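You operate a simulated robot arm through the tools that you are given. There is no shell and no other tool.

You are at the controls of a simulated robot arm. One attempt, no reset.

JOB
Back off adapter bolt 4, torque it again to 160 Nm and stripe it.
Fine: 24 mm driver, its dock set to OUT, then to 160; paint marker; both back in their holsters; the other bolts stay; fingers off the socket.

Only the result counts: the job must be done as asked and must still hold three seconds after the hand-in. Knocking over, shifting, dropping, spilling or breaking anything else fails it.

ROBOT AND FRAMES
A 7-joint arm with a four-finger gripper, fixed in place. Base frame: the origin is on the floor under the middle of its stand, x ahead of it, y to its left, z up. Units: cm, degrees, N and s.
It reaches about 122.3 cm from its shoulder. Its first joint turns from -69.0 to 172.0 degrees. Payload 3.67 kg.
Tool frame: the origin (TCP) lies between the finger pads and is the grasp point; the fingertips stand 2.8 cm ahead of it; z points along the fingers, y is the line along which they close. The gripper opens to 11.2 cm; its body begins 7.3 cm behind the TCP.
Orientation is that of the tool frame in the base frame, as a unit quaternion [x, y, z, w]. With the fingers straight down and closing along the base's y, the tool's x points along the base's -x, its y along +y and its z along -z.

CONTROLS
- The arm moves only by the tool move_arm. Its argument "rows" is a list of rows, each a list of 3 entries, a list of its own where there are three numbers: the shift along the base's x, y, z in units of 20 mm (1.0 is 20 mm), then the turn, a rotation vector about the base's x, y, z in units of 8 degrees (1.0 is 8 degrees), then the opening in per cent of the stroke, from 0 (shut) to 100 (fully open). In form: [[[dx, dy, dz], [rx, ry, rz], jaw], ...]. A call has 1 to 20 rows; each row shifts and turns the commanded pose from where the row before left it. A call with a number of a shift or a turn outside -1 to 1 is refused whole. Each row takes 0.2 s and may step no farther than 5 cm and 8.6 degrees from the row before; otherwise, or with a gripper value out of range, the whole call is refused. Where a pose cannot be reached the arm comes as near as it can. A force on the tool above 40 N (or 10 N above the force at the start of the call, whichever is more), or a blocked arm, ends the call early, and 0.2 s more pass. Each finger travels about 10.25 cm/s and halts on what it meets, pressing with about 43 N; the grip force reading is that of the motor and also rises with nothing between the fingers. The clock runs only during rows and for 0.2 s after the last one: add rows that do not move to give the fingers time. The reply holds the time, the measured pose of the TCP, the force on the tool along the base axes, the opening and the grip force, in the units named above and with some noise, with the torque about the TCP (base axes, N m) and any sound that the robot's microphone picked up.
- Cameras (640 x 400 px; columns grow to the right, rows downward): "scene" is fixed at [21.88, 50.14, 163.82]; the picture's right is [-0.81, -0.58, 0.00], its down [-0.28, 0.40, -0.87] and it looks along [0.51, -0.71, -0.49] (base axes); focal length 309 px, centre (320, 200). "wrist" rides on the gripper at [6, -1.8, -10.4] in the tool frame; the picture's right is [0.29, 0.96, 0.00], its down [-0.80, 0.24, -0.55] and it looks along [-0.53, 0.16, 0.83] (tool axes); focal length 234 px, centre (320, 200). There is no depth. A picture from a camera that has moved, and an enlarged one, comes with that camera's place and axes in the base frame and with its lens.
- snapshot(camera): a new picture of that camera. The clock stands still meanwhile.
- slide_trunk(by): slides the trunk up (or, below 0, down) by that many cm; the arm rides with it, the base frame stays. It gives what a move gives, with no picture.
- zoom(camera, box): a new picture of the part [left, top, right, bottom] of that camera's present view, enlarged. The clock stands still meanwhile.
- close_job(): hands the job in; it is judged then, once.

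Nothing tells you positions but the pictures and the camera data. Unless the task says otherwise, let go and move clear before handing in.

The tools are called after "Emit:" by a JSON object that holds its "method" and its "body". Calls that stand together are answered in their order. move_arm: Moves the arm, as the interface text tells. Its arguments: {"type":"object","properties":{"rows":{"type":"array"}},"required":["rows"]} The other tools are called the same way: slide_trunk (by) moves the trunk up or down; snapshot (camera) takes a picture; zoom (camera, box) takes an enlarged picture of a part of a camera's view; close_job () hands the job in.

At the start:

```text
time: 0.0
eef_pos: [72.11, -12.72, 131.18]
tool_rot: [0.0, 1.0, 0.0, 0.0]
ft_force: [-0.1, -0.3, 0.0]
ft_torque: [0.02, -0.01, 0.03]
grip_width: 11.2
finger_force: 0.1
trunk travel left (down, up): [-52.5, 31.5]
```

scene: 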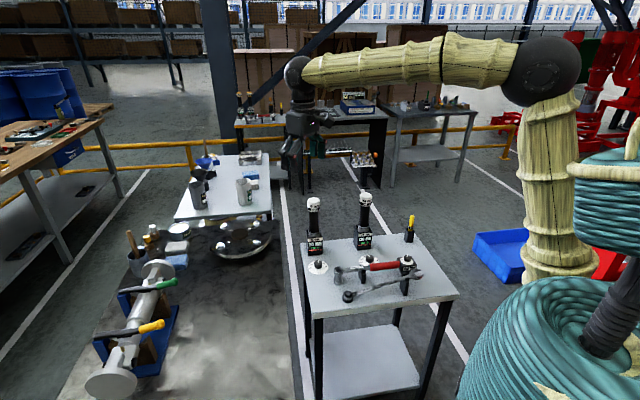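
wrist: 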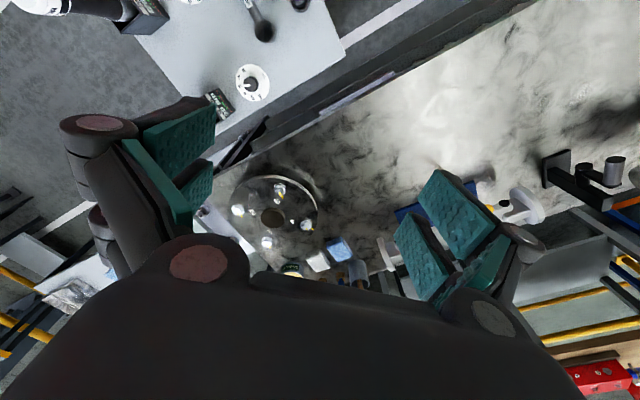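

I see a small table with two drivers in docks, a paint marker and wrenches, and beyond it a round adapter plate with bolts. I'll zoom in on the areas first to locate things.

Emit:
{"method": "zoom", "body": {"camera": "scene", "box": [280, 180, 470, 320]}}

Emit:
{"method": "zoom", "body": {"camera": "scene", "box": [170, 140, 300, 270]}}

Emit:
{"method": "zoom", "body": {"camera": "wrist", "box": [190, 150, 360, 280]}}

Emit:
{"method": "zoom", "body": {"camera": "wrist", "box": [0, 0, 340, 200]}}

```text
2.86 times, centred on (375, 250) of scene
camera zoom: at [21.88, 50.14, 163.82], right [-0.81, -0.58, 0.0], down [-0.28, 0.4, -0.87], along [0.51, -0.71, -0.49], focal length 882 px, centre (163, 57)
```

zoom: 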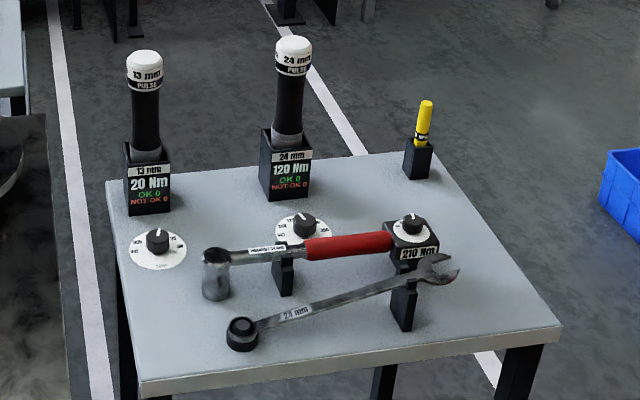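

```text
3.08 times, centred on (235, 205) of scene
camera zoom: at [21.88, 50.14, 163.82], right [-0.81, -0.58, 0.0], down [-0.28, 0.4, -0.87], along [0.51, -0.71, -0.49], focal length 950 px, centre (582, 185)
```

zoom: 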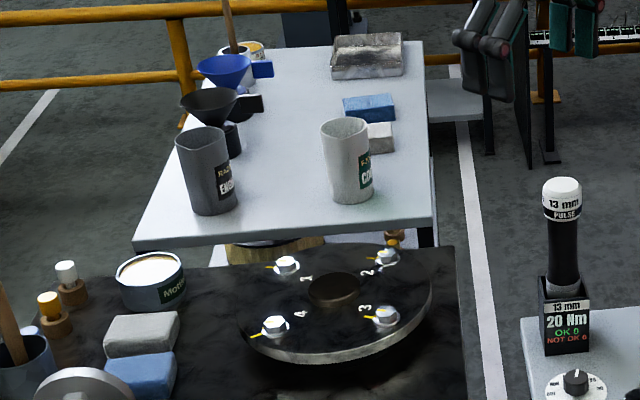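

```text
3.08 times, centred on (275, 215) of wrist
camera zoom: at [66.22, -14.67, 141.55], right [-0.29, 0.96, 0.0], down [0.8, 0.24, 0.55], along [0.53, 0.16, -0.83], focal length 720 px, centre (458, 154)
```

zoom: 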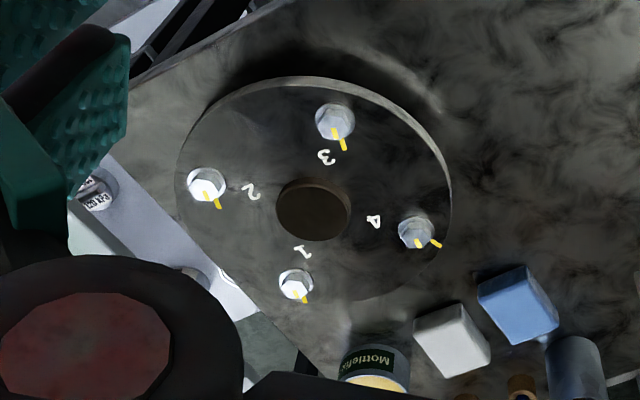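

```text
1.88 times, centred on (170, 100) of wrist
camera zoom: at [66.22, -14.67, 141.55], right [-0.29, 0.96, 0.0], down [0.8, 0.24, 0.55], along [0.53, 0.16, -0.83], focal length 441 px, centre (602, 388)
```

zoom: 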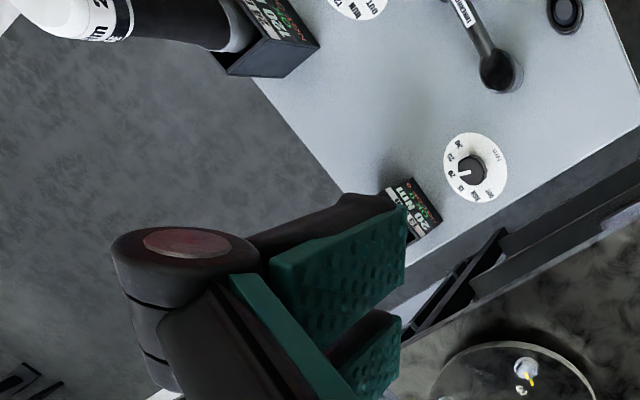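

The small table (top about z≈77) holds the 24 mm driver around (72,-52), its dial around (64,-45) and the marker around (57,-71). Bolt 4 is around (110,-6,88.7). I'll move over the table to look closer with the wrist camera.

Emit:
{"method": "move_arm", "body": {"rows": [[[-0.579, -0.98, -0.42], [0, 0, 0], 100], [[-0.579, -0.98, -0.42], [0, 0, 0], 100], [[-0.579, -0.98, -0.42], [0, 0, 0], 100], [[-0.579, -0.98, -0.42], [0, 0, 0], 100], [[-0.579, -0.98, -0.42], [0, 0, 0], 100], [[-0.579, -0.98, -0.42], [0, 0, 0], 100], [[-0.579, -0.98, -0.42], [0, 0, 0], 100], [[-0.579, -0.98, -0.42], [0, 0, 0], 100], [[-0.579, -0.98, -0.42], [0, 0, 0], 100], [[-0.579, -0.98, -0.42], [0, 0, 0], 100], [[-0.579, -0.98, -0.42], [0, 0, 0], 100], [[-0.579, -0.98, -0.42], [0, 0, 0], 100], [[-0.579, -0.98, -0.42], [0, 0, 0], 100], [[-0.579, -0.98, -0.42], [0, 0, 0], 100], [[-0.579, -0.98, -0.42], [0, 0, 0], 100], [[-0.579, -0.98, -0.42], [0, 0, 0], 100], [[-0.579, -0.98, -0.42], [0, 0, 0], 100], [[-0.579, -0.98, -0.42], [0, 0, 0], 100], [[-0.579, -0.98, -0.42], [0, 0, 0], 100]]}}

Emit:
{"method": "snapshot", "body": {"camera": "wrist"}}

Emit:
{"method": "snapshot", "body": {"camera": "scene"}}

```text
time: 4.0
eef_pos: [50.19, -50.22, 114.99]
tool_rot: [0.001, 1.0, 0.001, 0.0]
ft_force: [0.1, -0.8, 0.4]
ft_torque: [0.02, 0.04, 0.01]
grip_width: 11.19
finger_force: 0.0
trunk travel left (down, up): [-52.5, 31.5]
```

```text
taken
camera wrist: at [44.19, -52.17, 125.39], right [-0.29, 0.96, 0.0], down [0.8, 0.24, 0.55], along [0.53, 0.16, -0.83], focal length 234 px, centre (320, 200)
```

wrist: 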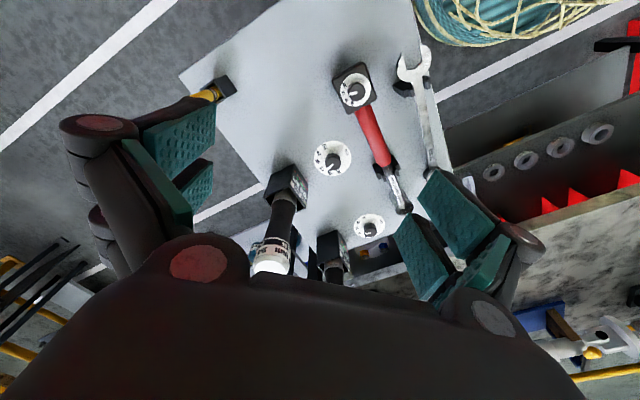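

```text
taken
```

scene: 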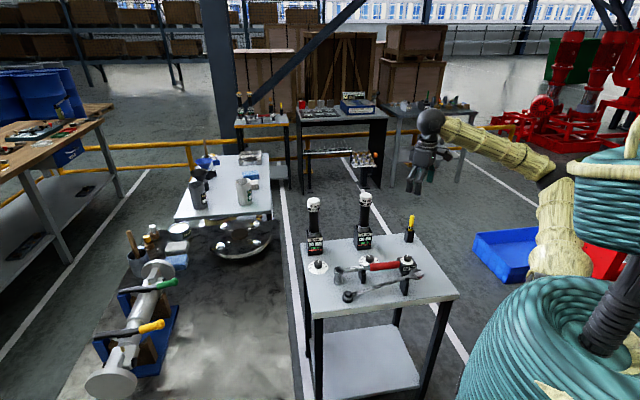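

The wrist camera sees the dials clearly from here. I'll zoom in to read them and triangulate.

Emit:
{"method": "zoom", "body": {"camera": "wrist", "box": [230, 40, 430, 290]}}

Emit:
{"method": "zoom", "body": {"camera": "wrist", "box": [296, 130, 368, 180]}}

Emit:
{"method": "zoom", "body": {"camera": "wrist", "box": [170, 60, 270, 130]}}

Emit:
{"method": "zoom", "body": {"camera": "scene", "box": [300, 180, 420, 300]}}

```text
1.60 times, centred on (330, 165) of wrist
camera zoom: at [44.19, -52.17, 125.39], right [-0.29, 0.96, 0.0], down [0.8, 0.24, 0.55], along [0.53, 0.16, -0.83], focal length 375 px, centre (304, 256)
```

zoom: 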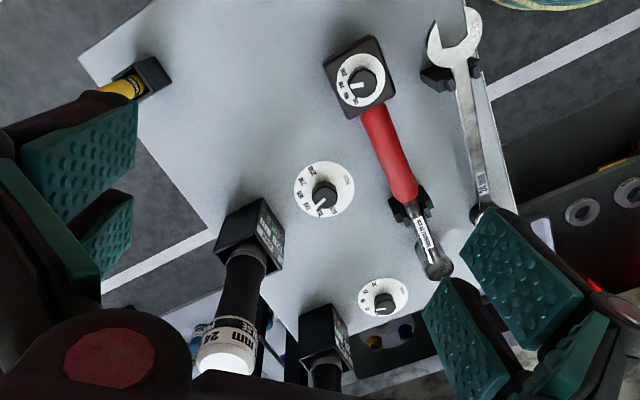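

```text
8.00 times, centred on (332, 155) of wrist
camera zoom: at [44.19, -52.17, 125.39], right [-0.29, 0.96, 0.0], down [0.8, 0.24, 0.55], along [0.53, 0.16, -0.83], focal length 1873 px, centre (224, 560)
```

zoom: 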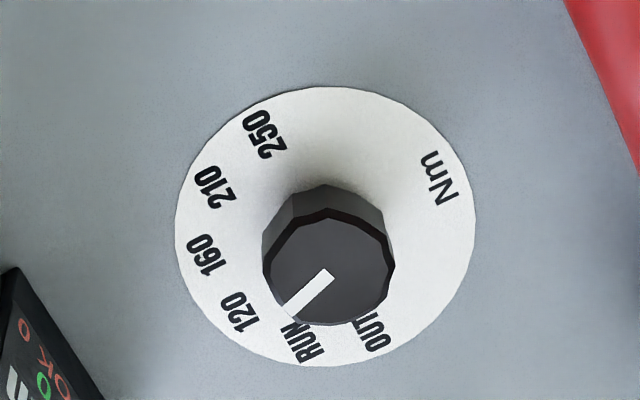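

```text
5.71 times, centred on (220, 95) of wrist
camera zoom: at [44.19, -52.17, 125.39], right [-0.29, 0.96, 0.0], down [0.8, 0.24, 0.55], along [0.53, 0.16, -0.83], focal length 1338 px, centre (891, 800)
```

zoom: 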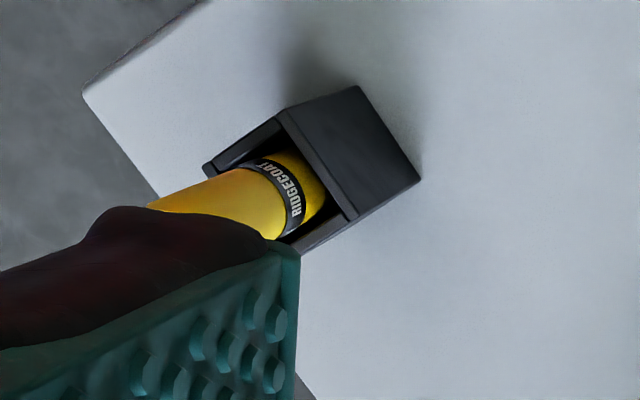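

```text
3.33 times, centred on (360, 240) of scene
camera zoom: at [21.88, 50.14, 163.82], right [-0.81, -0.58, 0.0], down [-0.28, 0.4, -0.87], along [0.51, -0.71, -0.49], focal length 1029 px, centre (187, 67)
```

zoom: 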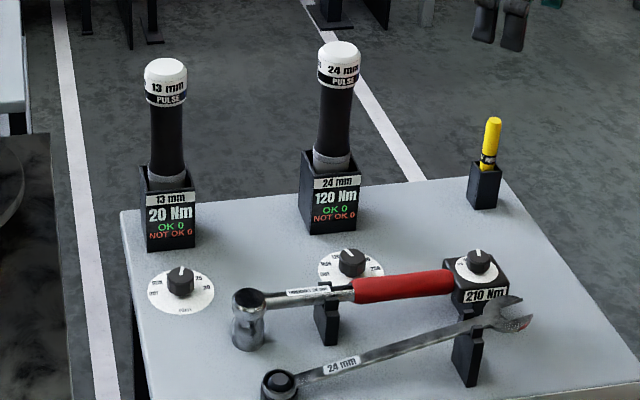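

Dial order reads 250, 210, 160, 120, RUN, OUT, with the pointer at 120; the dial is about (63.7,-43.4,77.5). I'll look at the finger geometry before deciding how to grip.

Emit:
{"method": "zoom", "body": {"camera": "wrist", "box": [60, 80, 280, 260]}}

Emit:
{"method": "zoom", "body": {"camera": "wrist", "box": [370, 150, 570, 350]}}

Emit:
{"method": "zoom", "body": {"camera": "scene", "box": [385, 100, 475, 205]}}

```text
2.22 times, centred on (170, 170) of wrist
camera zoom: at [44.19, -52.17, 125.39], right [-0.29, 0.96, 0.0], down [0.8, 0.24, 0.55], along [0.53, 0.16, -0.83], focal length 520 px, centre (653, 267)
```

zoom: 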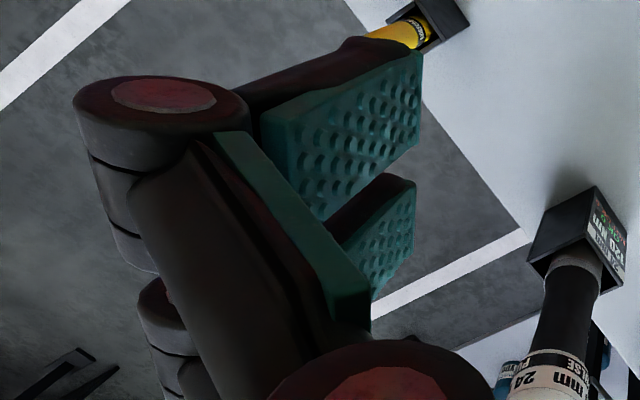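

```text
2.00 times, centred on (470, 250) of wrist
camera zoom: at [44.19, -52.17, 125.39], right [-0.29, 0.96, 0.0], down [0.8, 0.24, 0.55], along [0.53, 0.16, -0.83], focal length 468 px, centre (20, 100)
```

zoom: 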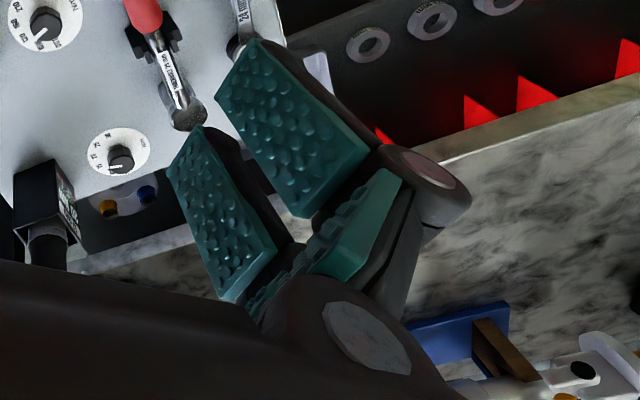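

```text
3.81 times, centred on (430, 152) of scene
camera zoom: at [21.88, 50.14, 163.82], right [-0.81, -0.58, 0.0], down [-0.28, 0.4, -0.87], along [0.51, -0.71, -0.49], focal length 1176 px, centre (-99, 381)
```

zoom: 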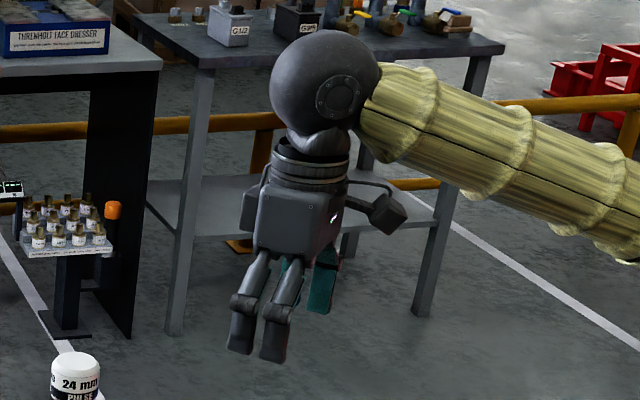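

The pads come as two fingers per side with about a 1 cm gap between them. I'll close partway in the air to see how the tips move.

Emit:
{"method": "move_arm", "body": {"rows": [[[0, 0, 0], [0, 0, 0], 36], [[0, 0, 0], [0, 0, 0], 36], [[0, 0, 0], [0, 0, 0], 36]]}}

Emit:
{"method": "snapshot", "body": {"camera": "wrist"}}

Emit:
{"method": "zoom", "body": {"camera": "scene", "box": [385, 100, 475, 205]}}

```text
time: 4.8
eef_pos: [50.31, -49.9, 115.07]
tool_rot: [0.0, 1.0, 0.0, 0.001]
ft_force: [0.3, -0.7, -0.2]
ft_torque: [0.0, 0.01, -0.01]
grip_width: 4.02
finger_force: 0.0
trunk travel left (down, up): [-52.5, 31.5]
```

```text
taken
camera wrist: at [44.19, -51.89, 125.49], right [-0.29, 0.96, 0.0], down [0.8, 0.24, 0.55], along [0.53, 0.16, -0.83], focal length 234 px, centre (320, 200)
```

wrist: 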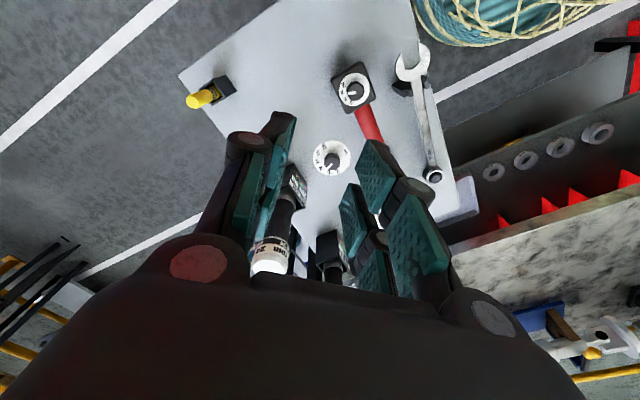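

```text
3.81 times, centred on (430, 152) of scene
camera zoom: at [21.88, 50.14, 163.82], right [-0.81, -0.58, 0.0], down [-0.28, 0.4, -0.87], along [0.51, -0.71, -0.49], focal length 1176 px, centre (-99, 381)
```

zoom: 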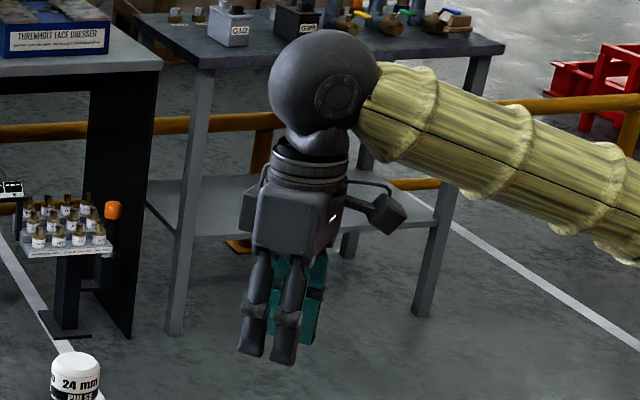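

The dial positions work out to about 34° spacing: 120 at about -26°, RUN at +8°, OUT at +40°, and 160 at -60°. I'll move above the dial knob to refine its position.

Emit:
{"method": "move_arm", "body": {"rows": [[[0.67, 0.325, -0.7], [0, 0, 0], 60], [[0.67, 0.325, -0.7], [0, 0, 0], 60], [[0.67, 0.325, -0.7], [0, 0, 0], 60], [[0.67, 0.325, -0.7], [0, 0, 0], 60], [[0.67, 0.325, -0.7], [0, 0, 0], 60], [[0.67, 0.325, -0.7], [0, 0, 0], 60], [[0.67, 0.325, -0.7], [0, 0, 0], 60], [[0.67, 0.325, -0.7], [0, 0, 0], 60], [[0.67, 0.325, -0.7], [0, 0, 0], 60], [[0.67, 0.325, -0.7], [0, 0, 0], 60]]}}

Emit:
{"method": "snapshot", "body": {"camera": "wrist"}}

Emit:
{"method": "zoom", "body": {"camera": "scene", "box": [290, 150, 450, 300]}}

```text
time: 7.0
eef_pos: [63.59, -43.53, 101.28]
tool_rot: [-0.001, 1.0, -0.001, 0.0]
ft_force: [0.3, 0.7, -0.7]
ft_torque: [-0.03, 0.02, 0.0]
grip_width: 6.73
finger_force: 0.0
trunk travel left (down, up): [-52.5, 31.5]
```

```text
taken
camera wrist: at [57.53, -45.43, 111.63], right [-0.29, 0.96, 0.0], down [0.8, 0.24, 0.55], along [0.53, 0.16, -0.83], focal length 234 px, centre (320, 200)
```

wrist: 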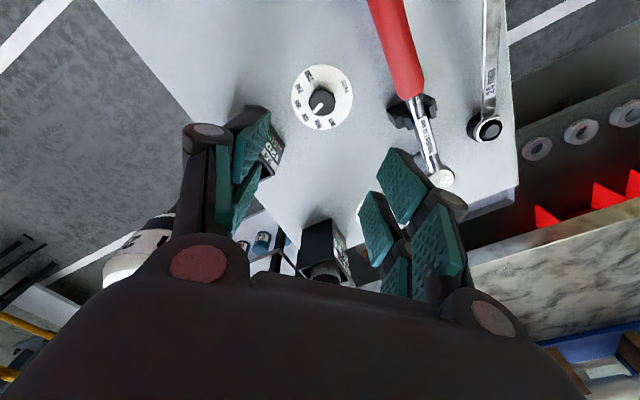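

```text
2.67 times, centred on (370, 225) of scene
camera zoom: at [21.88, 50.14, 163.82], right [-0.81, -0.58, 0.0], down [-0.28, 0.4, -0.87], along [0.51, -0.71, -0.49], focal length 824 px, centre (187, 133)
```

zoom: 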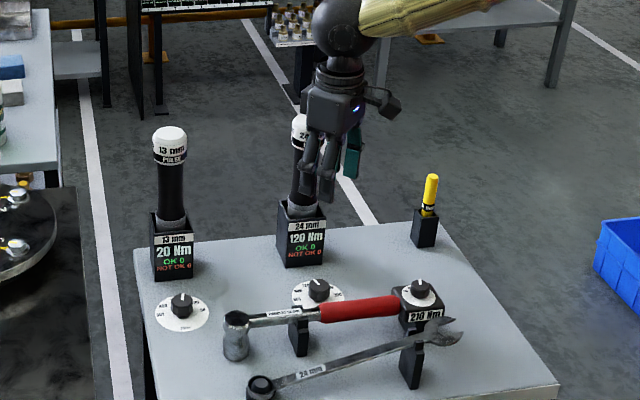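

I'm above the dial; zooming to refine its centre and knob height.

Emit:
{"method": "zoom", "body": {"camera": "wrist", "box": [282, 72, 362, 122]}}

Emit:
{"method": "zoom", "body": {"camera": "scene", "box": [344, 240, 408, 280]}}

```text
8.00 times, centred on (322, 97) of wrist
camera zoom: at [57.53, -45.43, 111.63], right [-0.29, 0.96, 0.0], down [0.8, 0.24, 0.55], along [0.53, 0.16, -0.83], focal length 1873 px, centre (304, 1024)
```

zoom: 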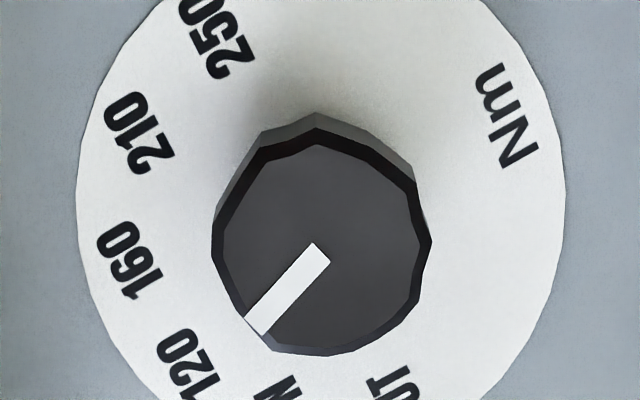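

```text
10.00 times, centred on (376, 260) of scene
camera zoom: at [21.88, 50.14, 163.82], right [-0.81, -0.58, 0.0], down [-0.28, 0.4, -0.87], along [0.51, -0.71, -0.49], focal length 3088 px, centre (-240, -400)
```

zoom: 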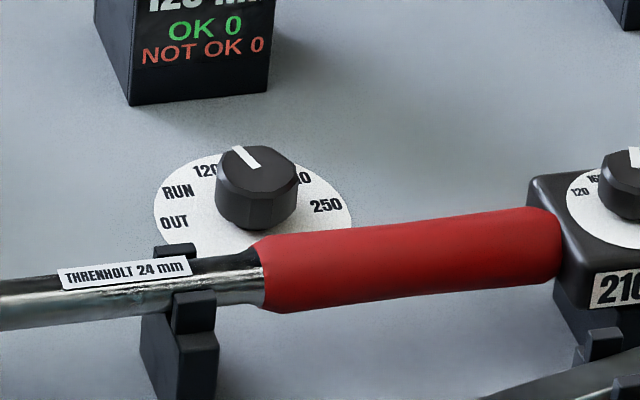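

Knob centre ≈ (63.3,-43.4), about 3.5 cm across and 2.3 cm tall. I'll yaw the hand by -80° so the closing line clears the dock and the wrench, and come lower.

Emit:
{"method": "move_arm", "body": {"rows": [[[-0.015, 0.006, -0.6], [0, 0, -1], 58], [[-0.015, 0.006, -0.6], [0, 0, -1], 58], [[-0.015, 0.006, -0.6], [0, 0, -1], 58], [[-0.015, 0.006, -0.6], [0, 0, -1], 58], [[-0.015, 0.006, -0.6], [0, 0, -1], 58], [[-0.015, 0.006, -0.6], [0, 0, -1], 58], [[-0.015, 0.006, -0.6], [0, 0, -1], 58], [[-0.015, 0.006, -0.6], [0, 0, -1], 58], [[-0.015, 0.006, -0.6], [0, 0, -1], 58], [[-0.015, 0.006, -0.6], [0, 0, -1], 58], [[0, 0, 0], [0, 0, 0], 58]]}}

Emit:
{"method": "snapshot", "body": {"camera": "wrist"}}

Emit:
{"method": "zoom", "body": {"camera": "scene", "box": [310, 150, 430, 290]}}

```text
time: 9.4
eef_pos: [63.33, -43.35, 89.36]
tool_rot: [0.643, 0.766, 0.0, 0.0]
ft_force: [0.2, 0.6, 0.2]
ft_torque: [0.03, 0.0, -0.01]
grip_width: 6.52
finger_force: 0.0
trunk travel left (down, up): [-52.5, 31.5]
```

```text
taken
camera wrist: at [60.41, -37.98, 99.55], right [0.89, 0.45, 0.0], down [0.37, -0.74, 0.55], along [0.25, -0.49, -0.83], focal length 234 px, centre (320, 200)
```

wrist: 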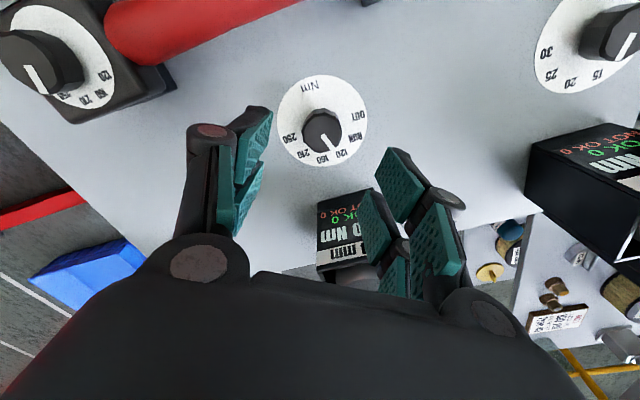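

```text
2.86 times, centred on (370, 220) of scene
camera zoom: at [21.88, 50.14, 163.82], right [-0.81, -0.58, 0.0], down [-0.28, 0.4, -0.87], along [0.51, -0.71, -0.49], focal length 882 px, centre (177, 143)
```

zoom: 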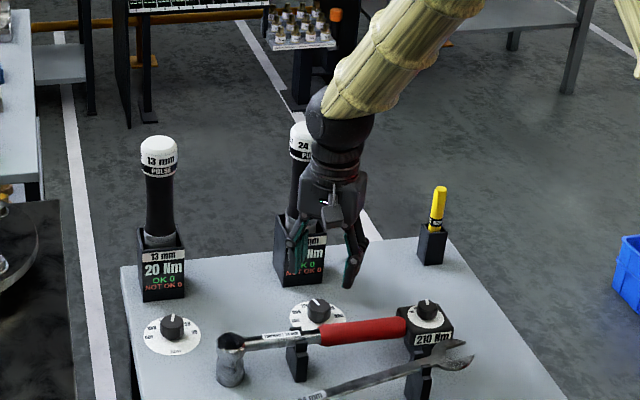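

The knob is centred under the TCP to about a millimetre, and the dock face is some 8 cm away. Descending to just above the knob.

Emit:
{"method": "move_arm", "body": {"rows": [[[0, 0, -0.75], [0, 0, 0], 58], [[0, 0, -0.75], [0, 0, 0], 58], [[0, 0, -0.75], [0, 0, 0], 58], [[0, 0, -0.75], [0, 0, 0], 58], [[0, 0, -0.7], [0, 0, 0], 58]]}}

Emit:
{"method": "snapshot", "body": {"camera": "wrist"}}

Emit:
{"method": "zoom", "body": {"camera": "scene", "box": [330, 190, 410, 290]}}

```text
time: 10.6
eef_pos: [63.52, -43.47, 81.75]
tool_rot: [0.642, 0.766, 0.0, 0.0]
ft_force: [-0.1, 0.1, -0.1]
ft_torque: [0.0, 0.01, 0.0]
grip_width: 6.5
finger_force: 0.0
trunk travel left (down, up): [-52.5, 31.5]
```

```text
taken
camera wrist: at [60.53, -37.96, 92.12], right [0.89, 0.45, 0.0], down [0.38, -0.74, 0.55], along [0.25, -0.49, -0.83], focal length 234 px, centre (320, 200)
```

wrist: 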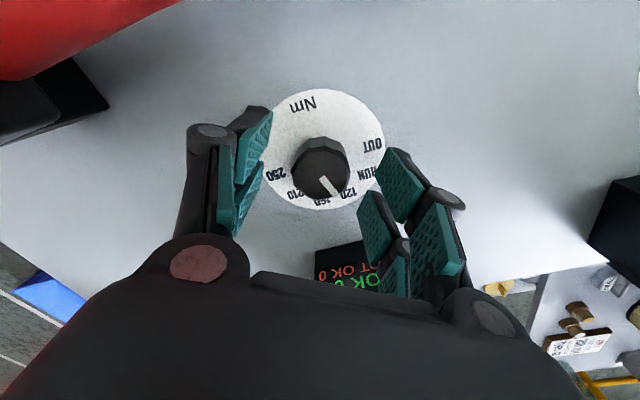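

```text
4.00 times, centred on (370, 240) of scene
camera zoom: at [21.88, 50.14, 163.82], right [-0.81, -0.58, 0.0], down [-0.28, 0.4, -0.87], along [0.51, -0.71, -0.49], focal length 1235 px, centre (120, 40)
```

zoom: 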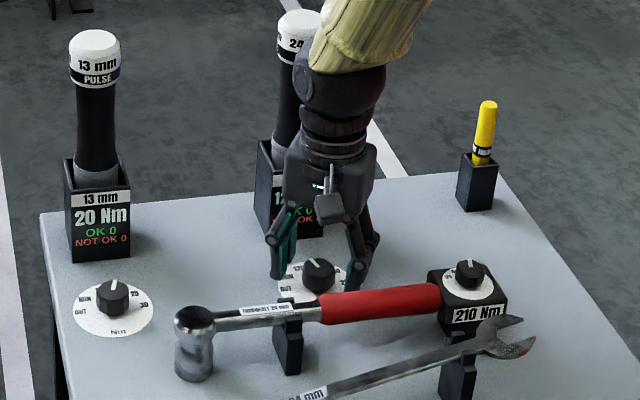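

Tips are about 2 cm over the disc. I'll go down 1 cm more and close on the knob.

Emit:
{"method": "move_arm", "body": {"rows": [[[-0.03, 0.02, -0.5], [0, 0, 0], 58], [[0, 0, 0], [0, 0, 0], 40], [[0, 0, 0], [0, 0, 0], 25], [[0, 0, 0], [0, 0, 0], 20], [[0, 0, 0], [0, 0, 0], 20]]}}

Emit:
{"method": "snapshot", "body": {"camera": "wrist"}}

Emit:
{"method": "zoom", "body": {"camera": "scene", "box": [330, 190, 410, 290]}}

```text
time: 11.8
eef_pos: [63.44, -43.41, 80.9]
tool_rot: [0.644, 0.765, 0.0, -0.001]
ft_force: [7.6, 3.7, 3.8]
ft_torque: [0.54, -0.25, 0.0]
grip_width: 3.13
finger_force: 43.3
trunk travel left (down, up): [-52.5, 31.5]
```

```text
taken
camera wrist: at [60.54, -37.85, 91.16], right [0.89, 0.45, 0.0], down [0.37, -0.74, 0.55], along [0.25, -0.49, -0.83], focal length 234 px, centre (320, 200)
```

wrist: 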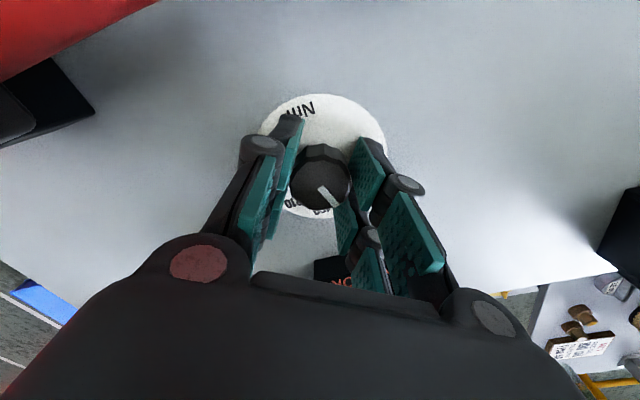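

```text
4.00 times, centred on (370, 240) of scene
camera zoom: at [21.88, 50.14, 163.82], right [-0.81, -0.58, 0.0], down [-0.28, 0.4, -0.87], along [0.51, -0.71, -0.49], focal length 1235 px, centre (120, 40)
```

zoom: 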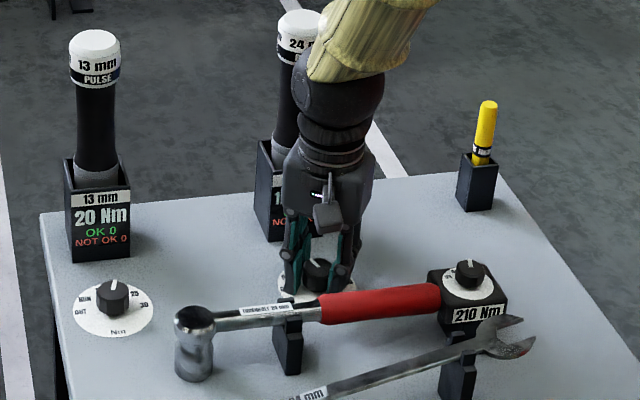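

The knob is gripped (3.1 cm, 43 N). I'll turn +68° toward OUT, in two stages.

Emit:
{"method": "move_arm", "body": {"rows": [[[0, 0, 0], [0, 0, 1], 20], [[0, 0, 0], [0, 0, 1], 20], [[0, 0, 0], [0, 0, 1], 20], [[0, 0, 0], [0, 0, 1], 20], [[0, 0, 0], [0, 0, 0], 20]]}}

Emit:
{"method": "snapshot", "body": {"camera": "wrist"}}

Emit:
{"method": "zoom", "body": {"camera": "scene", "box": [330, 190, 410, 290]}}

```text
time: 13.0
eef_pos: [63.47, -43.36, 80.81]
tool_rot: [0.405, 0.914, 0.0, 0.001]
ft_force: [19.5, 2.7, 7.8]
ft_torque: [0.05, -0.67, 0.04]
grip_width: 3.13
finger_force: 43.4
trunk travel left (down, up): [-52.5, 31.5]
```

```text
taken
camera wrist: at [58.0, -40.18, 91.16], right [0.52, 0.86, 0.0], down [0.71, -0.43, 0.56], along [0.47, -0.29, -0.83], focal length 234 px, centre (320, 200)
```

wrist: 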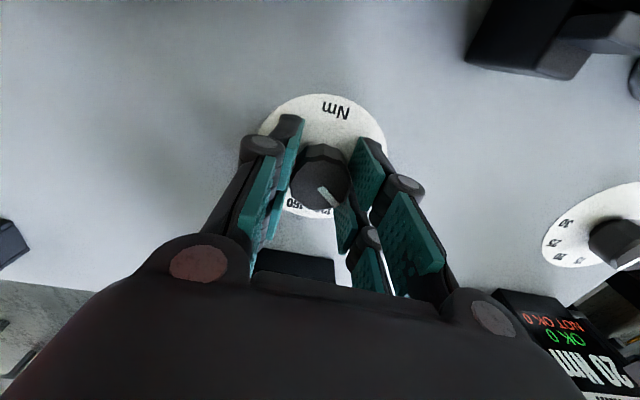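

```text
4.00 times, centred on (370, 240) of scene
camera zoom: at [21.88, 50.14, 163.82], right [-0.81, -0.58, 0.0], down [-0.28, 0.4, -0.87], along [0.51, -0.71, -0.49], focal length 1235 px, centre (120, 40)
```

zoom: 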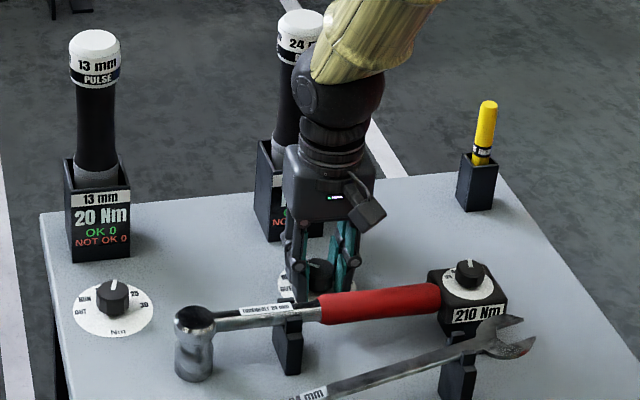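

The knob follows the hand (32° so far). A sideways force in +x is building, so I'll ease slightly in +x while turning the remaining 36°.

Emit:
{"method": "move_arm", "body": {"rows": [[[0.05, 0, 0], [0, 0, 0.9], 20], [[0.03, 0, 0], [0, 0, 0.9], 20], [[0.02, 0, 0], [0, 0, 0.9], 20], [[0, 0, 0], [0, 0, 0.9], 20], [[0, 0, 0], [0, 0, 0.9], 20], [[0, 0, 0], [0, 0, 0], 20]]}}

Emit:
{"method": "snapshot", "body": {"camera": "wrist"}}

Emit:
{"method": "zoom", "body": {"camera": "scene", "box": [330, 190, 410, 290]}}

```text
time: 14.4
eef_pos: [63.52, -43.36, 80.75]
tool_rot: [0.104, 0.995, 0.0, -0.001]
ft_force: [6.8, 6.7, 4.9]
ft_torque: [0.09, 0.64, 0.0]
grip_width: 3.11
finger_force: 42.9
trunk travel left (down, up): [-52.5, 31.5]
```

```text
taken
camera wrist: at [57.16, -43.94, 91.17], right [-0.08, 1.0, 0.0], down [0.83, 0.07, 0.55], along [0.55, 0.05, -0.83], focal length 234 px, centre (320, 200)
```

wrist: 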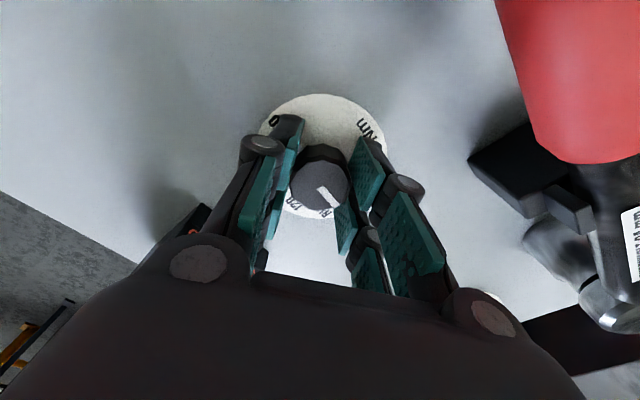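

```text
4.00 times, centred on (370, 240) of scene
camera zoom: at [21.88, 50.14, 163.82], right [-0.81, -0.58, 0.0], down [-0.28, 0.4, -0.87], along [0.51, -0.71, -0.49], focal length 1235 px, centre (120, 40)
```

zoom: 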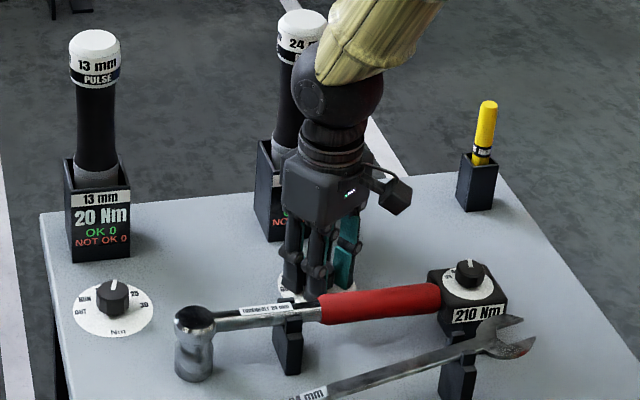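

Emit:
{"method": "zoom", "body": {"camera": "wrist", "box": [240, 80, 400, 240]}}

Emit:
{"method": "zoom", "body": {"camera": "scene", "box": [345, 205, 395, 265]}}

```text
2.50 times, centred on (320, 160) of wrist
camera zoom: at [57.16, -43.94, 91.17], right [-0.08, 1.0, 0.0], down [0.83, 0.07, 0.55], along [0.55, 0.05, -0.83], focal length 585 px, centre (320, 300)
```

zoom: 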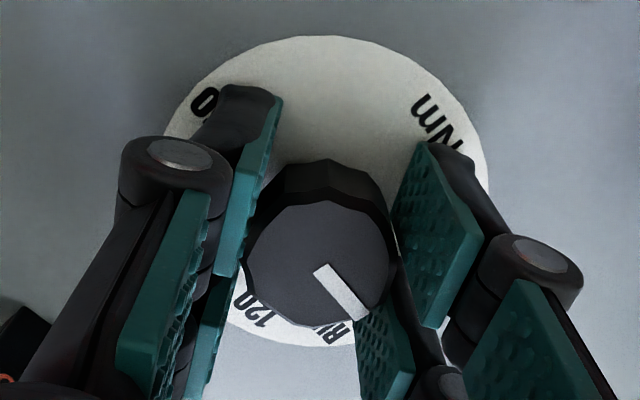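

```text
6.67 times, centred on (370, 235) of scene
camera zoom: at [21.88, 50.14, 163.82], right [-0.81, -0.58, 0.0], down [-0.28, 0.4, -0.87], along [0.51, -0.71, -0.49], focal length 2059 px, centre (-13, -33)
```

zoom: 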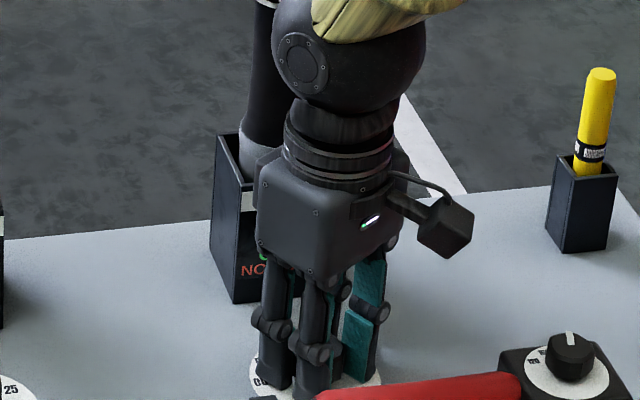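

The pointer looks to be at OUT. I'll release, rise and check the dial and display.

Emit:
{"method": "move_arm", "body": {"rows": [[[0, 0, 0], [0, 0, 0], 48], [[0, 0, 0], [0, 0, 0], 52], [[0, 0, 0.6], [0, 0, 0], 52], [[0, 0, 1], [0, 0, 0], 52], [[0, 0, 1], [0, 0, 0], 52], [[0, 0, 1], [0, 0, 0], 52], [[0, 0, 1], [0, 0, 0], 52], [[0, 0, 1], [0, 0, 0], 52], [[0, 0, 1], [0, 0, 0], 52], [[0, 0, 1], [0, 0, 0], 52]]}}

Emit:
{"method": "snapshot", "body": {"camera": "wrist"}}

Emit:
{"method": "zoom", "body": {"camera": "scene", "box": [320, 190, 420, 280]}}

```text
time: 16.6
eef_pos: [63.47, -43.31, 96.0]
tool_rot: [0.105, 0.995, 0.0, 0.0]
ft_force: [1.0, 1.0, 0.6]
ft_torque: [-0.07, 0.01, -0.01]
grip_width: 5.84
finger_force: 0.0
trunk travel left (down, up): [-52.5, 31.5]
```

```text
taken
camera wrist: at [57.14, -43.93, 106.41], right [-0.08, 1.0, 0.0], down [0.83, 0.07, 0.55], along [0.55, 0.05, -0.83], focal length 234 px, centre (320, 200)
```

wrist: 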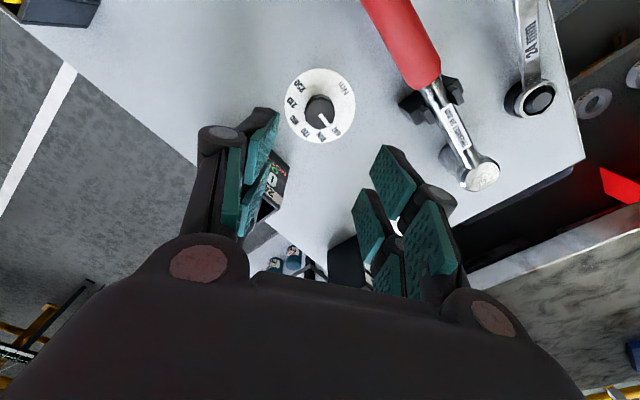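

```text
4.44 times, centred on (370, 235) of scene
camera zoom: at [21.88, 50.14, 163.82], right [-0.81, -0.58, 0.0], down [-0.28, 0.4, -0.87], along [0.51, -0.71, -0.49], focal length 1372 px, centre (98, 44)
```

zoom: 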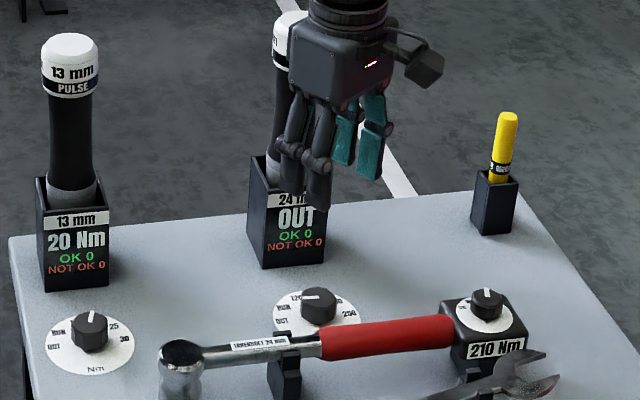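

Display shows OUT. Next I'll rise and move over the 24 mm driver to locate its cap precisely.

Emit:
{"method": "move_arm", "body": {"rows": [[[0, 0, 1], [0, 0, 0.3], 75], [[0, 0, 1], [0, 0, 0.3], 75], [[0, 0, 1], [0, 0, 0.3], 75], [[0, 0, 1], [0, 0, 0.3], 75], [[0, 0, 1], [0, 0, 0.3], 75], [[0, 0, 1], [0, 0, 0], 75], [[0, 0, 1], [0, 0, 0], 75], [[0, 0, 1], [0, 0, 0], 75], [[0, 0, 1], [0, 0, 0], 75], [[0.5, -0.6, 0.5], [0, 0, 0], 75], [[0.5, -0.6, 0], [0, 0, 0], 75], [[0.5, -0.6, 0], [0, 0, 0], 75], [[0.5, -0.6, 0], [0, 0, 0], 75], [[0.5, -0.6, 0], [0, 0, 0], 75], [[0.5, -0.6, 0], [0, 0, 0], 75]]}}

Emit:
{"method": "snapshot", "body": {"camera": "wrist"}}

Emit:
{"method": "zoom", "body": {"camera": "scene", "box": [310, 130, 430, 260]}}

```text
time: 19.8
eef_pos: [69.29, -50.72, 114.9]
tool_rot: [0.0, 1.0, 0.0, 0.0]
ft_force: [-0.6, 1.0, 0.0]
ft_torque: [-0.01, -0.02, -0.03]
grip_width: 8.41
finger_force: 0.1
trunk travel left (down, up): [-52.5, 31.5]
```

```text
taken
camera wrist: at [63.36, -52.51, 125.26], right [-0.29, 0.96, 0.0], down [0.8, 0.24, 0.55], along [0.53, 0.16, -0.83], focal length 234 px, centre (320, 200)
```

wrist: 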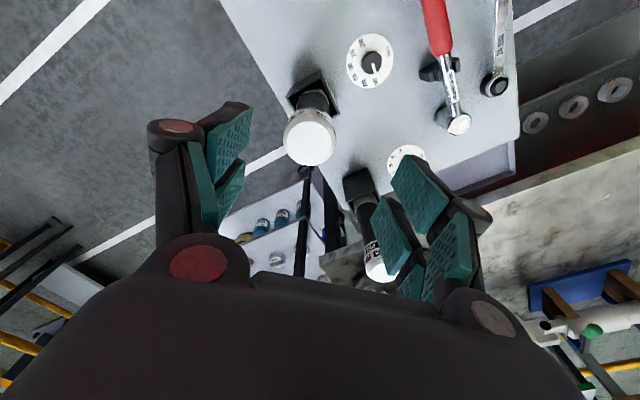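

```text
3.08 times, centred on (370, 195) of scene
camera zoom: at [21.88, 50.14, 163.82], right [-0.81, -0.58, 0.0], down [-0.28, 0.4, -0.87], along [0.51, -0.71, -0.49], focal length 950 px, centre (166, 215)
```

zoom: 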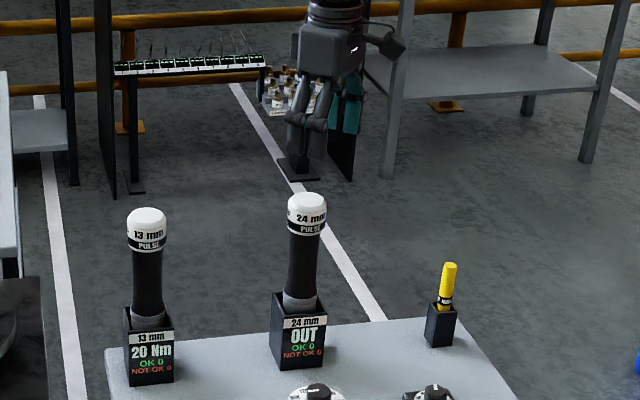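

The driver axis is near (71.2,-51.3) with the cap top about z=103. I'll centre over it and come down a bit to verify.

Emit:
{"method": "move_arm", "body": {"rows": [[[0.5, -0.15, -0.5], [0, 0, 0], 75], [[0.45, -0.15, -0.8], [0, 0, 0], 75], [[0, 0, -0.8], [0, 0, 0], 75], [[0, 0, -0.8], [0, 0, 0], 75]]}}

Emit:
{"method": "snapshot", "body": {"camera": "wrist"}}

Emit:
{"method": "zoom", "body": {"camera": "scene", "box": [320, 150, 420, 260]}}

```text
time: 20.8
eef_pos: [71.42, -51.22, 108.96]
tool_rot: [-0.001, 1.0, 0.0, -0.001]
ft_force: [0.1, -0.2, -0.1]
ft_torque: [-0.01, 0.0, -0.03]
grip_width: 8.38
finger_force: 0.1
trunk travel left (down, up): [-52.5, 31.5]
```

```text
taken
camera wrist: at [65.39, -53.13, 119.41], right [-0.29, 0.96, 0.0], down [0.8, 0.24, 0.55], along [0.53, 0.16, -0.83], focal length 234 px, centre (320, 200)
```

wrist: 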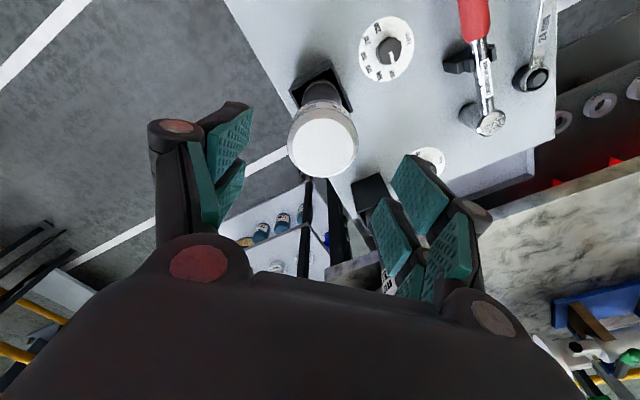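

```text
3.64 times, centred on (370, 205) of scene
camera zoom: at [21.88, 50.14, 163.82], right [-0.81, -0.58, 0.0], down [-0.28, 0.4, -0.87], along [0.51, -0.71, -0.49], focal length 1123 px, centre (138, 182)
```

zoom: 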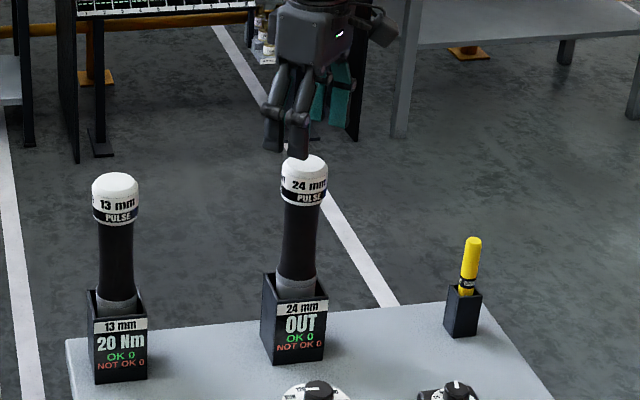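

The cap is about 2 mm off in y. I'll correct that, lower around the handle top and check before closing.

Emit:
{"method": "move_arm", "body": {"rows": [[[-0.04, 0.1, -0.6], [0, 0, 0], 75], [[0, 0, -0.75], [0, 0, 0], 75], [[0, 0, -0.75], [0, 0, 0], 75], [[0, 0, -0.75], [0, 0, 0], 75], [[0, 0, -0.75], [0, 0, 0], 75], [[0, 0, -0.75], [0, 0, 0], 75], [[0, 0, -0.75], [0, 0, 0], 75], [[0, 0, -0.8], [0, 0, 0], 75]]}}

Emit:
{"method": "snapshot", "body": {"camera": "wrist"}}

Emit:
{"method": "zoom", "body": {"camera": "scene", "box": [320, 150, 420, 260]}}

```text
time: 22.6
eef_pos: [71.42, -51.05, 97.35]
tool_rot: [0.0, 1.0, -0.001, 0.0]
ft_force: [0.2, -0.6, -0.7]
ft_torque: [-0.01, 0.01, 0.0]
grip_width: 8.38
finger_force: 0.1
trunk travel left (down, up): [-52.5, 31.5]
```

```text
taken
camera wrist: at [65.31, -52.91, 107.71], right [-0.29, 0.96, 0.0], down [0.8, 0.24, 0.55], along [0.53, 0.16, -0.83], focal length 234 px, centre (320, 200)
```

wrist: 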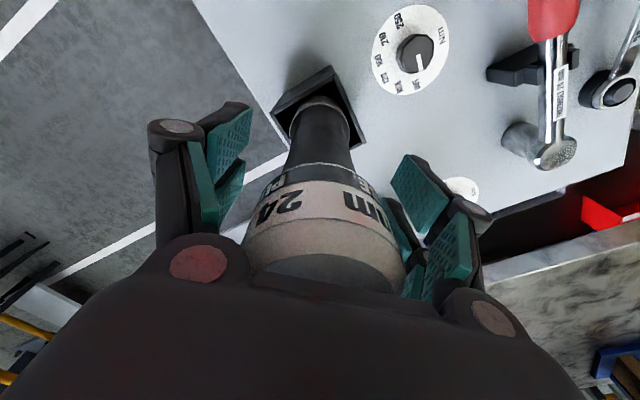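

```text
3.64 times, centred on (370, 205) of scene
camera zoom: at [21.88, 50.14, 163.82], right [-0.81, -0.58, 0.0], down [-0.28, 0.4, -0.87], along [0.51, -0.71, -0.49], focal length 1123 px, centre (138, 182)
```

zoom: 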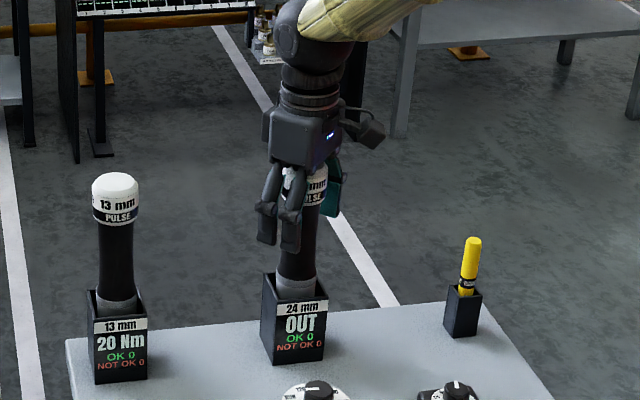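

The fingers straddle the cap and upper handle with no contact. Closing now.

Emit:
{"method": "move_arm", "body": {"rows": [[[0, 0, 0], [0, 0, 0], 55], [[0, 0, 0], [0, 0, 0], 35], [[0, 0, 0], [0, 0, 0], 20], [[0, 0, 0], [0, 0, 0], 15], [[0, 0, 0], [0, 0, 0], 15]]}}

Emit:
{"method": "snapshot", "body": {"camera": "wrist"}}

Emit:
{"method": "zoom", "body": {"camera": "scene", "box": [320, 150, 420, 260]}}

```text
time: 23.8
eef_pos: [71.28, -51.16, 97.49]
tool_rot: [0.0, 1.0, 0.0, 0.0]
ft_force: [1.3, 0.2, 0.2]
ft_torque: [0.07, -0.15, -0.01]
grip_width: 4.83
finger_force: 42.9
trunk travel left (down, up): [-52.5, 31.5]
```

```text
taken
camera wrist: at [65.29, -52.89, 107.72], right [-0.29, 0.96, 0.0], down [0.8, 0.24, 0.55], along [0.53, 0.16, -0.83], focal length 234 px, centre (320, 200)
```

wrist: 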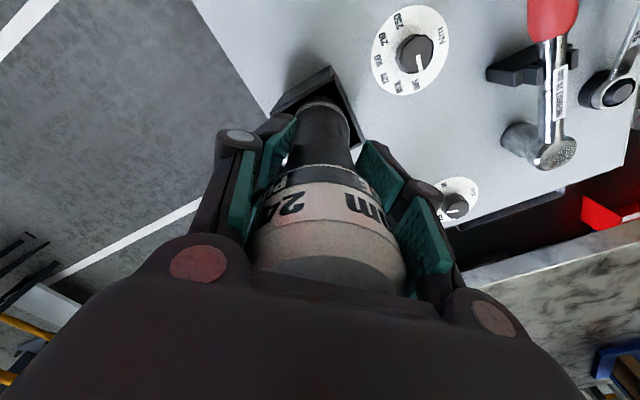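

```text
3.64 times, centred on (370, 205) of scene
camera zoom: at [21.88, 50.14, 163.82], right [-0.81, -0.58, 0.0], down [-0.28, 0.4, -0.87], along [0.51, -0.71, -0.49], focal length 1123 px, centre (138, 182)
```

zoom: 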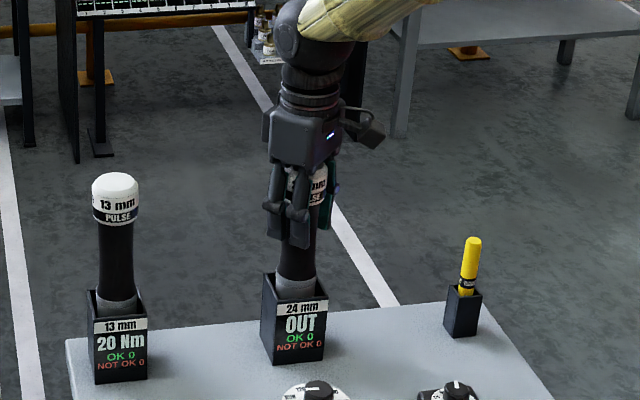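

The driver is gripped at 4.8 cm. Lifting it straight out of the dock, slowly at first.

Emit:
{"method": "move_arm", "body": {"rows": [[[0, 0, 0.3], [0, 0, 0], 15], [[0, 0, 0.5], [0, 0, 0], 15], [[0, 0, 0.6], [0, 0, 0], 15], [[0, 0, 0], [0, 0, 0], 15]]}}

Emit:
{"method": "zoom", "body": {"camera": "scene", "box": [320, 150, 420, 260]}}

Emit:
{"method": "snapshot", "body": {"camera": "wrist"}}

```text
time: 24.8
eef_pos: [71.31, -50.97, 100.04]
tool_rot: [0.0, 1.0, 0.001, -0.001]
ft_force: [0.1, 0.3, -6.2]
ft_torque: [-0.01, -0.01, -0.01]
grip_width: 4.84
finger_force: 43.0
trunk travel left (down, up): [-52.5, 31.5]
```

```text
3.64 times, centred on (370, 205) of scene
camera zoom: at [21.88, 50.14, 163.82], right [-0.81, -0.58, 0.0], down [-0.28, 0.4, -0.87], along [0.51, -0.71, -0.49], focal length 1123 px, centre (138, 182)
```

zoom: 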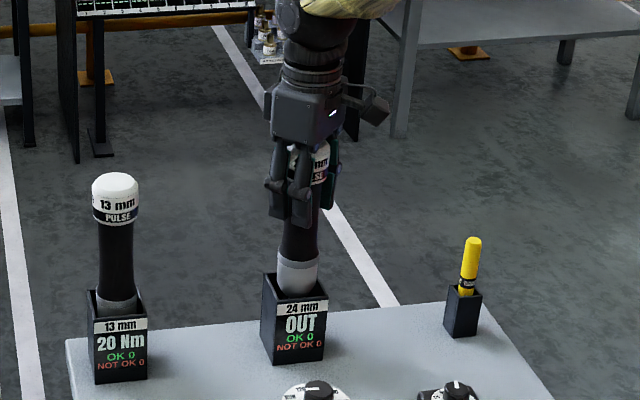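

```text
taken
camera wrist: at [65.25, -52.93, 110.45], right [-0.29, 0.96, 0.0], down [0.8, 0.24, 0.55], along [0.53, 0.16, -0.83], focal length 234 px, centre (320, 200)
```

wrist: 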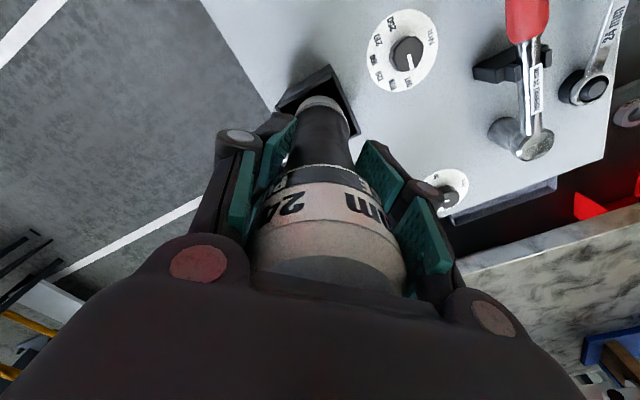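

The driver comes out cleanly, about 6 N in weight. Continuing up until the socket clears the dock.

Emit:
{"method": "move_arm", "body": {"rows": [[[0, 0, 1], [0, 0, 0], 15], [[0, 0, 1], [0, 0, 0], 15], [[0, 0, 1], [0, 0, 0], 15], [[0, 0, 1], [0, 0, 0], 15], [[0, 0, 1], [0, 0, 0], 15], [[0, 0, 1], [0, 0, 0], 15], [[0, 0, 1], [0, 0, 0], 15], [[0, 0, 1], [0, 0, 0], 15], [[0, 0, 1], [0, 0, 0], 15], [[0, 0, 0], [0, 0, 0], 15]]}}

Emit:
{"method": "zoom", "body": {"camera": "scene", "box": [300, 110, 440, 260]}}

Emit:
{"method": "snapshot", "body": {"camera": "wrist"}}

```text
time: 27.0
eef_pos: [71.48, -51.12, 118.24]
tool_rot: [0.0, 1.0, 0.001, -0.002]
ft_force: [0.1, -0.9, -6.6]
ft_torque: [0.0, 0.03, -0.01]
grip_width: 4.82
finger_force: 42.7
trunk travel left (down, up): [-52.5, 31.5]
```

```text
2.67 times, centred on (370, 185) of scene
camera zoom: at [21.88, 50.14, 163.82], right [-0.81, -0.58, 0.0], down [-0.28, 0.4, -0.87], along [0.51, -0.71, -0.49], focal length 824 px, centre (187, 240)
```

zoom: 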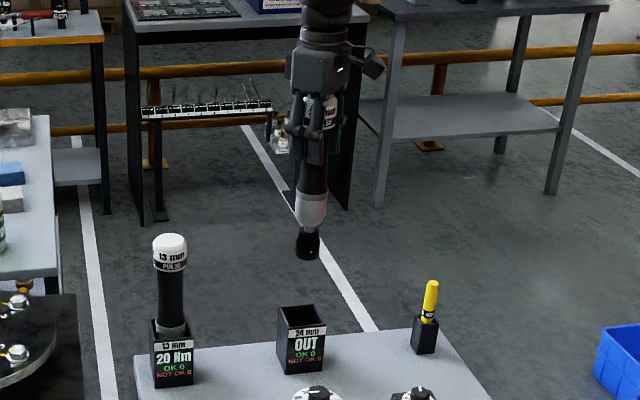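

```text
taken
camera wrist: at [65.37, -52.99, 128.51], right [-0.29, 0.96, 0.0], down [0.8, 0.24, 0.55], along [0.53, 0.16, -0.83], focal length 234 px, centre (320, 200)
```

wrist: 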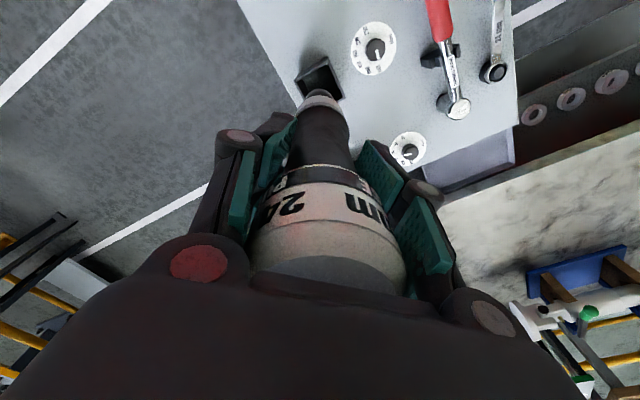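

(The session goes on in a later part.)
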